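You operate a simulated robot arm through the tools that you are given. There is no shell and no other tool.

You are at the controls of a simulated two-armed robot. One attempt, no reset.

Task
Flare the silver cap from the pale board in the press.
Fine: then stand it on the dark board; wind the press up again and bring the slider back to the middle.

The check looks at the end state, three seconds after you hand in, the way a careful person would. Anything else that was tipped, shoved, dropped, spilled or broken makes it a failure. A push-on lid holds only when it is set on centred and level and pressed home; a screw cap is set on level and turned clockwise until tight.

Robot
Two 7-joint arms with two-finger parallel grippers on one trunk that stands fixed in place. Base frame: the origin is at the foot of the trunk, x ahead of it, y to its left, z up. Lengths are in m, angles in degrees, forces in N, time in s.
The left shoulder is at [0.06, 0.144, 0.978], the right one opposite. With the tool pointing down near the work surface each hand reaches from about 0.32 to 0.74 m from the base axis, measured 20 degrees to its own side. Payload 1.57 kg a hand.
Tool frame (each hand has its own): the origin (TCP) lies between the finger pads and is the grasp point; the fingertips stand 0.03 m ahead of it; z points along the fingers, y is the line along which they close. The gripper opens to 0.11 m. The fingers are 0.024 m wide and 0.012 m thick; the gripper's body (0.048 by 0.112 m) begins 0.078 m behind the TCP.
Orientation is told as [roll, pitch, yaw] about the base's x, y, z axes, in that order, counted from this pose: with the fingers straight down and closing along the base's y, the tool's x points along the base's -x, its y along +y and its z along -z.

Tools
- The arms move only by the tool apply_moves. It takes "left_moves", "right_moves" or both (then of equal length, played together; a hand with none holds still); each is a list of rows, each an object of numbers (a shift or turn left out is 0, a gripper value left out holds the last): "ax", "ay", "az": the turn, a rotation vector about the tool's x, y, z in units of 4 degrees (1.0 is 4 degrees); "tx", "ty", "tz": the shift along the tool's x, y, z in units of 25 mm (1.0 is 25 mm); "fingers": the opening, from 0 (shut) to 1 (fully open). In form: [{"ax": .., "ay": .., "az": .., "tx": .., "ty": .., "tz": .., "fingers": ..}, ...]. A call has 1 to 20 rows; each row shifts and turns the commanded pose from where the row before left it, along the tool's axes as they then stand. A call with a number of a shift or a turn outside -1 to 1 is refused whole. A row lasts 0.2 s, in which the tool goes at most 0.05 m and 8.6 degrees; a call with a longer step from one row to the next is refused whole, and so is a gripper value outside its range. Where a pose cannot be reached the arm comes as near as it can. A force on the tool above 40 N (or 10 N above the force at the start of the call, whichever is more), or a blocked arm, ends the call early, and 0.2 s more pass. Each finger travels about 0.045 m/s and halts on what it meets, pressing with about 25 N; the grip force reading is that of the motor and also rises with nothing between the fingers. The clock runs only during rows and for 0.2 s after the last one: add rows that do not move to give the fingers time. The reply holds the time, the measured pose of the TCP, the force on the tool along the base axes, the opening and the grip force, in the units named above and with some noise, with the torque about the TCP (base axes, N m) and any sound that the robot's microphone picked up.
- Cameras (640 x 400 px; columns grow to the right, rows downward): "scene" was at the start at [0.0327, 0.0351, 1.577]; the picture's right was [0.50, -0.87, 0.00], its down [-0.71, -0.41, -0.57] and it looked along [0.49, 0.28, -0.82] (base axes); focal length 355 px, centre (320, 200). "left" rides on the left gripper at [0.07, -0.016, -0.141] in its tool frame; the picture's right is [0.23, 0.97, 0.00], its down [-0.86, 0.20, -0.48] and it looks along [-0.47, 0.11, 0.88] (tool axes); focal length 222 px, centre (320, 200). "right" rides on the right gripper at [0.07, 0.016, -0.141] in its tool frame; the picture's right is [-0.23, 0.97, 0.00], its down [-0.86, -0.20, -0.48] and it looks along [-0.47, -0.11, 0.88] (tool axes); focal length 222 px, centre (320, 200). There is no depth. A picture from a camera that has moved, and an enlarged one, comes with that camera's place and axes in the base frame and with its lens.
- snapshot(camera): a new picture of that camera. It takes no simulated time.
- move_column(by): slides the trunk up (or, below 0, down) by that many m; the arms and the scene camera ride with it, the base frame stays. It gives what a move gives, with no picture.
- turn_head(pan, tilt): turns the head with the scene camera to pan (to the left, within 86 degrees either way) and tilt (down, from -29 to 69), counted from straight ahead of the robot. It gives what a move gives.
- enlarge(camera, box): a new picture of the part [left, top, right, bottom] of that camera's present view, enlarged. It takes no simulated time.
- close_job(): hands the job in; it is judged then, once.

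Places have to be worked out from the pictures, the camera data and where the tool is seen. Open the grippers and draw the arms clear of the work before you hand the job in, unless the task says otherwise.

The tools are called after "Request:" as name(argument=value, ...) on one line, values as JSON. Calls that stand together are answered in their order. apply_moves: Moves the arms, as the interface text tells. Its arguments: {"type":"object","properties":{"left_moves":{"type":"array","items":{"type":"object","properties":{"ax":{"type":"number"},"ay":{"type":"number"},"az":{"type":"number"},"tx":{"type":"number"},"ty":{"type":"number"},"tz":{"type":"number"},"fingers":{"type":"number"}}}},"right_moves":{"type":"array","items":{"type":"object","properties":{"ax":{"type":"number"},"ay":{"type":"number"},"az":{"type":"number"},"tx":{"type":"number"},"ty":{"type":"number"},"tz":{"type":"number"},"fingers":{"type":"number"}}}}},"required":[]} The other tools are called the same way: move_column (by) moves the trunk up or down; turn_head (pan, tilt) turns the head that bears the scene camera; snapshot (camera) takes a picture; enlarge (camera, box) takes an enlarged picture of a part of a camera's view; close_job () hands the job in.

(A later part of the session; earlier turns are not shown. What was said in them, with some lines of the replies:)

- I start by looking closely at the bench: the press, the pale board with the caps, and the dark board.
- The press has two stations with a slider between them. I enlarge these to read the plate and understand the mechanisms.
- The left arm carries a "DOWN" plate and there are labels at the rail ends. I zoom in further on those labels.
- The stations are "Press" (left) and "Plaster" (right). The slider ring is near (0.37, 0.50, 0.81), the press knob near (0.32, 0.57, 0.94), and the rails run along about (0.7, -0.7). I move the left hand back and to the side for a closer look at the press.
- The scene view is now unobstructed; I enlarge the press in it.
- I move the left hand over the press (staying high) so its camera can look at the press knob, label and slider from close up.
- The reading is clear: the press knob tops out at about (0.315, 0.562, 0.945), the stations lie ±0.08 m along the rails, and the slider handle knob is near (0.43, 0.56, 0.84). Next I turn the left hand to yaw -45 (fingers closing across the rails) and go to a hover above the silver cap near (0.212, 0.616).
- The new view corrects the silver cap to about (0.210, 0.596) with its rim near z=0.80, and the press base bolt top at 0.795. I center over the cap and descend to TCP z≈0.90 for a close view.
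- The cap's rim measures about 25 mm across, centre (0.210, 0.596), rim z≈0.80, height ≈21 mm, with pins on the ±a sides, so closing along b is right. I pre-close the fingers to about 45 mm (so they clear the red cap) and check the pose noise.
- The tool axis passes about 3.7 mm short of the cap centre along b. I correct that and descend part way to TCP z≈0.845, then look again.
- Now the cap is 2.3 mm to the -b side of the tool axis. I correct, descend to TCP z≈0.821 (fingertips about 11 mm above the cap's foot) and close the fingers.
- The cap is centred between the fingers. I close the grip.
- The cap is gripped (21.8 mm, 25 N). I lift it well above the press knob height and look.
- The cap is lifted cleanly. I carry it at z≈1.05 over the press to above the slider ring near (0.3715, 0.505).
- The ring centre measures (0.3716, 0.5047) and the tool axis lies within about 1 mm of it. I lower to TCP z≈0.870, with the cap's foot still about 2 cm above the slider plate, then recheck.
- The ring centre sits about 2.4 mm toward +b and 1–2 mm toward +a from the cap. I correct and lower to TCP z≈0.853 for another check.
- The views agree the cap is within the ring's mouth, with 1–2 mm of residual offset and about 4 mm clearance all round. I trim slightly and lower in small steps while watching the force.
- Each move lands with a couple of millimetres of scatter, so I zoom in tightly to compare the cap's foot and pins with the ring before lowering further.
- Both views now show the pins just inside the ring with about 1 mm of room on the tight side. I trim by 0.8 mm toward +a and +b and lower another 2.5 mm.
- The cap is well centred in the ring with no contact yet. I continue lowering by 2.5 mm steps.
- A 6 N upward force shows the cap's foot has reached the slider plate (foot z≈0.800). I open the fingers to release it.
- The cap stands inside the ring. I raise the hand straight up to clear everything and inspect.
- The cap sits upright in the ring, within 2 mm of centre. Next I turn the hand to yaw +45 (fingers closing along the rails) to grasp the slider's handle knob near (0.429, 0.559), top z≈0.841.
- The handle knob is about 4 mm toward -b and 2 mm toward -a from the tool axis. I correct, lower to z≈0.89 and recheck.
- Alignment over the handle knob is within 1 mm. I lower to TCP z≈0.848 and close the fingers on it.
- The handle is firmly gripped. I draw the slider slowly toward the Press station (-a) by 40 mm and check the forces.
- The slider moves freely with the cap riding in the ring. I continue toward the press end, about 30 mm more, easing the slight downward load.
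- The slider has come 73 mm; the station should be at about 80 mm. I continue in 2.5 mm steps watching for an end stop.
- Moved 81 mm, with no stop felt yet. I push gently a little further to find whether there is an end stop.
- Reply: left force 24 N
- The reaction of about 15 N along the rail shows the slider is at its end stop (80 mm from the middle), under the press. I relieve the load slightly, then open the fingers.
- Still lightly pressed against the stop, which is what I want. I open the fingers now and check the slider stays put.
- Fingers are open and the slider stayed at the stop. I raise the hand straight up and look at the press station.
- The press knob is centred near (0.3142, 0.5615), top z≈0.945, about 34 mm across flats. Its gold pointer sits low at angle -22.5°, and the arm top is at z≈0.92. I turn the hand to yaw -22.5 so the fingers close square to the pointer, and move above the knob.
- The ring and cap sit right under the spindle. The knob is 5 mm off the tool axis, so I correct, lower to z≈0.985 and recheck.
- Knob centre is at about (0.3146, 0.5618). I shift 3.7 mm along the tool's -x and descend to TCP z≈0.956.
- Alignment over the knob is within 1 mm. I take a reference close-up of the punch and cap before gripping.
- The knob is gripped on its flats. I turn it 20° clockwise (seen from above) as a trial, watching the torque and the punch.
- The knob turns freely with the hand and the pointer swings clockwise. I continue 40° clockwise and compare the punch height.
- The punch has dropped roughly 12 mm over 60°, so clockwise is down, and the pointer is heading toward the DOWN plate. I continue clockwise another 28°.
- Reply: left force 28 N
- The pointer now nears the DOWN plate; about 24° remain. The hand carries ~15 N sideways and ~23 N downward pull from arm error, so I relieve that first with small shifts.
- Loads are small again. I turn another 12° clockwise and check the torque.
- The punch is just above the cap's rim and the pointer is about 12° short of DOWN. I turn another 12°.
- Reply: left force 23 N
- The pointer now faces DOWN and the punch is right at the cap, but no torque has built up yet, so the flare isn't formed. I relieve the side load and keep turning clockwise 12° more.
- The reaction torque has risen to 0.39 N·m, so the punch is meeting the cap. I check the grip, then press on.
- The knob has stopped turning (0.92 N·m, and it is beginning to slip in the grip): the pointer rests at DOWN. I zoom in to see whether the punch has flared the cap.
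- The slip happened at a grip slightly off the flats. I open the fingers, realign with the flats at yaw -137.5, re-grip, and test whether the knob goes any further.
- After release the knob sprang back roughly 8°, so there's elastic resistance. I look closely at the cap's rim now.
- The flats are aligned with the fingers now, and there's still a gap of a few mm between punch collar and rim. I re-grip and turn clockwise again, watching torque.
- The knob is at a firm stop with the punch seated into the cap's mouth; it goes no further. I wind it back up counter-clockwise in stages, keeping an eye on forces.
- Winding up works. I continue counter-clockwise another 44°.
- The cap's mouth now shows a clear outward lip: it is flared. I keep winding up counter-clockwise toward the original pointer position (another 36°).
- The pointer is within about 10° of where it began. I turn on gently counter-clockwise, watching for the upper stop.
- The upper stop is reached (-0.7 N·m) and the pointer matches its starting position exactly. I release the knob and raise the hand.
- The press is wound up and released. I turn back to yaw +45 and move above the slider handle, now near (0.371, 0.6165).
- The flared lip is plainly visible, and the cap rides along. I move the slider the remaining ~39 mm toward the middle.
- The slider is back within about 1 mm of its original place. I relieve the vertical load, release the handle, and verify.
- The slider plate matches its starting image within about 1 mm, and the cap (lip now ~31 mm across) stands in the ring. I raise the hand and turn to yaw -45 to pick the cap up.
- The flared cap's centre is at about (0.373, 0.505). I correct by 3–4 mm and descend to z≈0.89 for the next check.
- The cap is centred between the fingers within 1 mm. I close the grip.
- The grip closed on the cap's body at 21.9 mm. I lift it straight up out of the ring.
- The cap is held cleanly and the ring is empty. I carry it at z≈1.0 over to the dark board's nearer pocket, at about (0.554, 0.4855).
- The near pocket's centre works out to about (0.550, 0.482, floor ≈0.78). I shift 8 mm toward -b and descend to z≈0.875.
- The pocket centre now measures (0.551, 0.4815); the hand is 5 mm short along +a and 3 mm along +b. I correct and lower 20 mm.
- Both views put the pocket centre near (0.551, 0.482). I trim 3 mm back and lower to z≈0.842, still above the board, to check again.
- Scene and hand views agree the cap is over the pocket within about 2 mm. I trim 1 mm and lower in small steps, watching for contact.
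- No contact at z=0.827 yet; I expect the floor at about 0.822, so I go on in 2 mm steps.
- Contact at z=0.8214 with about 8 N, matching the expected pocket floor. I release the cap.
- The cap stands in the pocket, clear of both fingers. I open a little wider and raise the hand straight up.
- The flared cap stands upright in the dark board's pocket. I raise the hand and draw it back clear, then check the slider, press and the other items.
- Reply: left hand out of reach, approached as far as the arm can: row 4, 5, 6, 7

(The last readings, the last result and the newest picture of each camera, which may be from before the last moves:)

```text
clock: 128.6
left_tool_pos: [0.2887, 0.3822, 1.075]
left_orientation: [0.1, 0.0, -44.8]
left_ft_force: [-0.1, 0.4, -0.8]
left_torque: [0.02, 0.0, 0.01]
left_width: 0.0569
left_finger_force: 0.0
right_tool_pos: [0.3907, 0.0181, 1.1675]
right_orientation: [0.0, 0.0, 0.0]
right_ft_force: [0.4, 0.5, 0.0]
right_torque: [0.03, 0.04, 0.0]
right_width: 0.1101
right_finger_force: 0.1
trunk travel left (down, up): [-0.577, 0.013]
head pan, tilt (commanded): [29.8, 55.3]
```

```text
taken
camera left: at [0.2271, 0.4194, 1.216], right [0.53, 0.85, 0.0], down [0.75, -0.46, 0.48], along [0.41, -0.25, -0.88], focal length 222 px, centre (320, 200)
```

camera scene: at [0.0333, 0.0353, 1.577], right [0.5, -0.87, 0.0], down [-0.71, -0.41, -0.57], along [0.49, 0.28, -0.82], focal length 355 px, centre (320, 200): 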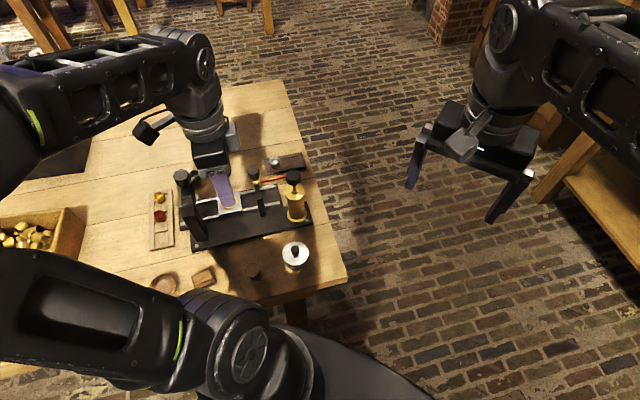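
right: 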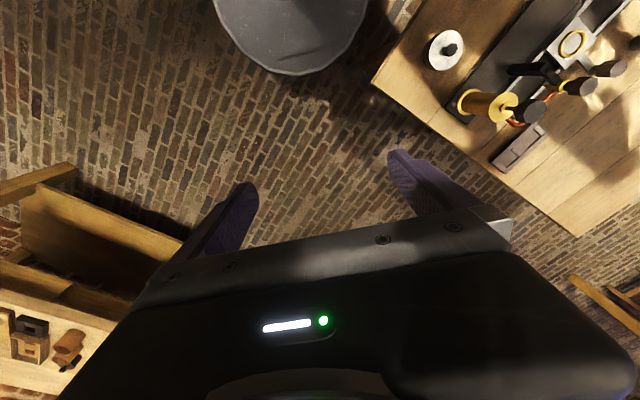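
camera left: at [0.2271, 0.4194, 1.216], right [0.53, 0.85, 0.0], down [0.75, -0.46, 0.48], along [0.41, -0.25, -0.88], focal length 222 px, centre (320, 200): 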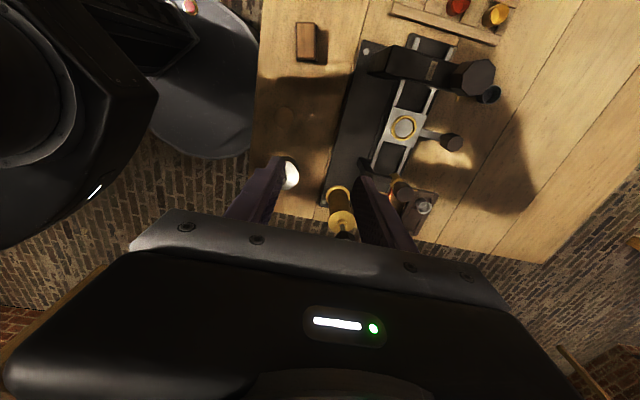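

The hand still blocks the view, so I draw it further back to the left, away from the work, for a clear final check.

Request:
apply_moves(left_moves=[{"tz": -0.5, "tx": 0.6, "ty": -0.3}, {"tz": -0.5, "tx": 0.85, "ty": -0.38}, {"tz": -0.5, "tx": 0.85, "ty": -0.38}, {"tz": -0.5, "tx": 0.85, "ty": -0.38}, {"tx": 0.85, "ty": -0.38}, {"tx": 0.85, "ty": -0.38}, {"tx": 0.85, "ty": -0.38}, {"tx": 0.85, "ty": -0.38}, {}])

Request:
snapshot(camera="scene")

Request:
enlarge(camera="scene", box=[180, 180, 244, 220])

Request:
enlarge(camera="scene", box=[130, 140, 350, 300])

```text
clock: 130.6
left_tool_pos: [0.1198, 0.4431, 1.1237]
left_orientation: [0.0, 0.1, -44.9]
left_ft_force: [0.6, -0.3, -0.5]
left_torque: [-0.03, 0.02, 0.01]
left_width: 0.0571
left_finger_force: 0.1
right_tool_pos: [0.3908, 0.0182, 1.168]
right_orientation: [0.0, 0.0, 0.0]
right_ft_force: [0.0, 0.3, 0.2]
right_torque: [-0.01, -0.02, -0.01]
right_width: 0.1098
right_finger_force: 0.1
trunk travel left (down, up): [-0.577, 0.013]
head pan, tilt (commanded): [29.8, 55.3]
```

```text
taken
camera scene: at [0.0329, 0.0353, 1.577], right [0.5, -0.87, 0.0], down [-0.71, -0.41, -0.57], along [0.49, 0.28, -0.82], focal length 355 px, centre (320, 200)
```

scene: 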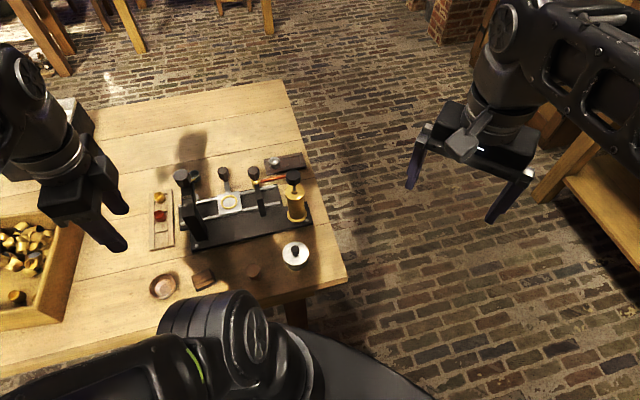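

```text
10.00 times, centred on (212, 200) of scene
camera zoom: at [0.0329, 0.0353, 1.577], right [0.5, -0.87, 0.0], down [-0.71, -0.41, -0.57], along [0.49, 0.28, -0.82], focal length 3554 px, centre (1400, 200)
```

zoom: 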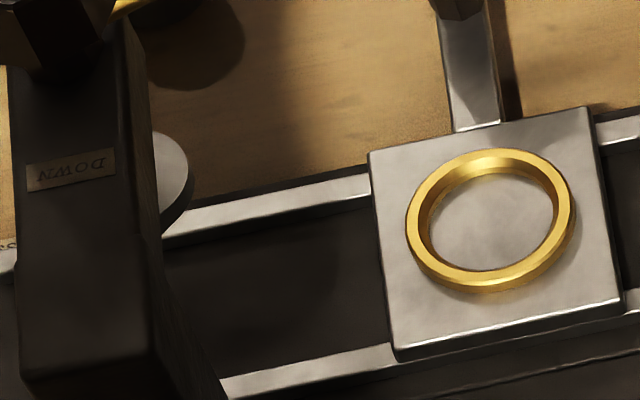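

```text
2.50 times, centred on (240, 220) of scene
camera zoom: at [0.0329, 0.0353, 1.577], right [0.5, -0.87, 0.0], down [-0.71, -0.41, -0.57], along [0.49, 0.28, -0.82], focal length 888 px, centre (520, 150)
```

zoom: 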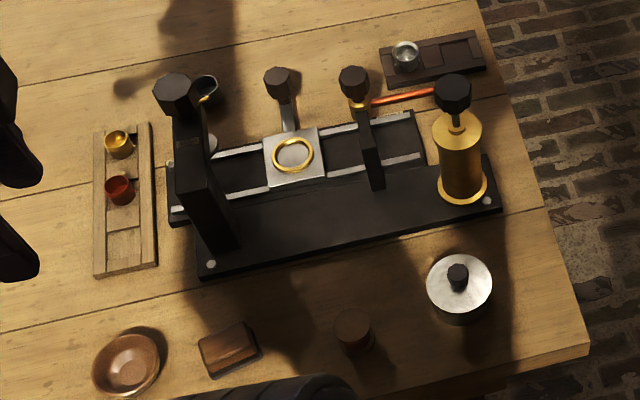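

The slider and punch match their starting images almost to the pixel, and nothing else has moved. I open the left gripper fully and take one last look at the press knob and the cap.

Request:
apply_moves(left_moves=[{"fingers": 1}, {"fingers": 1}, {"fingers": 1}, {"fingers": 1}])

Request:
enlarge(camera="scene", box=[165, 155, 261, 215])

Request:
enlarge(camera="scene", box=[250, 140, 314, 180])

```text
clock: 131.6
left_tool_pos: [0.1194, 0.4425, 1.1241]
left_orientation: [-0.1, 0.1, -44.9]
left_ft_force: [0.7, 0.7, 0.4]
left_torque: [0.01, -0.01, 0.04]
left_width: 0.1102
left_finger_force: 0.0
right_tool_pos: [0.3897, 0.0178, 1.1674]
right_orientation: [0.0, 0.0, -0.1]
right_ft_force: [-0.4, -0.1, 0.3]
right_torque: [0.03, -0.01, -0.03]
right_width: 0.1098
right_finger_force: 0.0
trunk travel left (down, up): [-0.577, 0.013]
head pan, tilt (commanded): [29.8, 55.3]
```

```text
6.67 times, centred on (213, 185) of scene
camera zoom: at [0.0326, 0.0351, 1.577], right [0.5, -0.87, 0.0], down [-0.71, -0.41, -0.57], along [0.49, 0.28, -0.82], focal length 2369 px, centre (1033, 300)
```

zoom: 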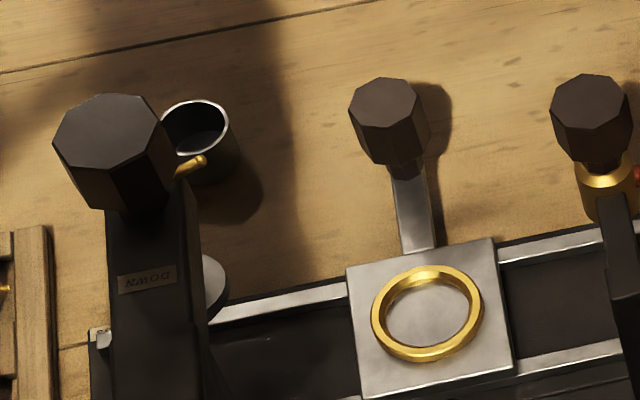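

```text
10.00 times, centred on (282, 160) of scene
camera zoom: at [0.0326, 0.0351, 1.577], right [0.5, -0.87, 0.0], down [-0.71, -0.41, -0.57], along [0.49, 0.28, -0.82], focal length 3554 px, centre (700, 600)
```

zoom: 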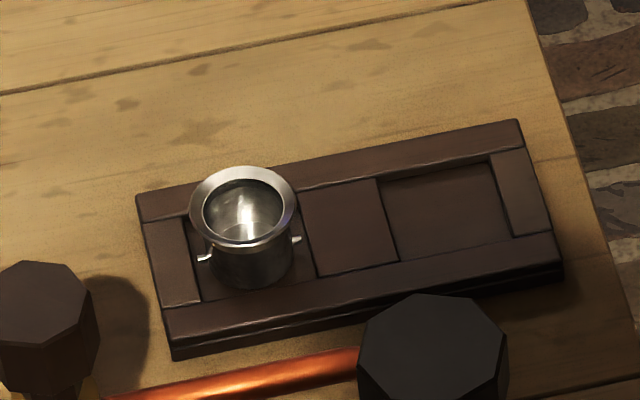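

The flared silver cap stands upright in the dark board's pocket, the press is fully wound up, the slider is in the middle, and both hands are open and clear. I hand the job in.

Request:
close_job()

```text
The job is handed in.
```

The job is handed in. The silver cap has been flared in the press and stands upright in the near pocket of the dark board.

- **Press:** The knob is wound back to its upper stop, and its pointer is where it started.
- **Slider:** It is back in the middle, matching its starting picture to within about 1 mm.
- **Everything else:** Nothing else looked moved or disturbed in the final pictures.
- **Arms:** Both grippers are open. The left hand is drawn clear, and the right arm stayed at its starting pose throughout.

The knob turned about 115° clockwise before it hit a firm stop. I judged the flare by eye: the lip now measures about 31 mm across, up from about 25 mm.
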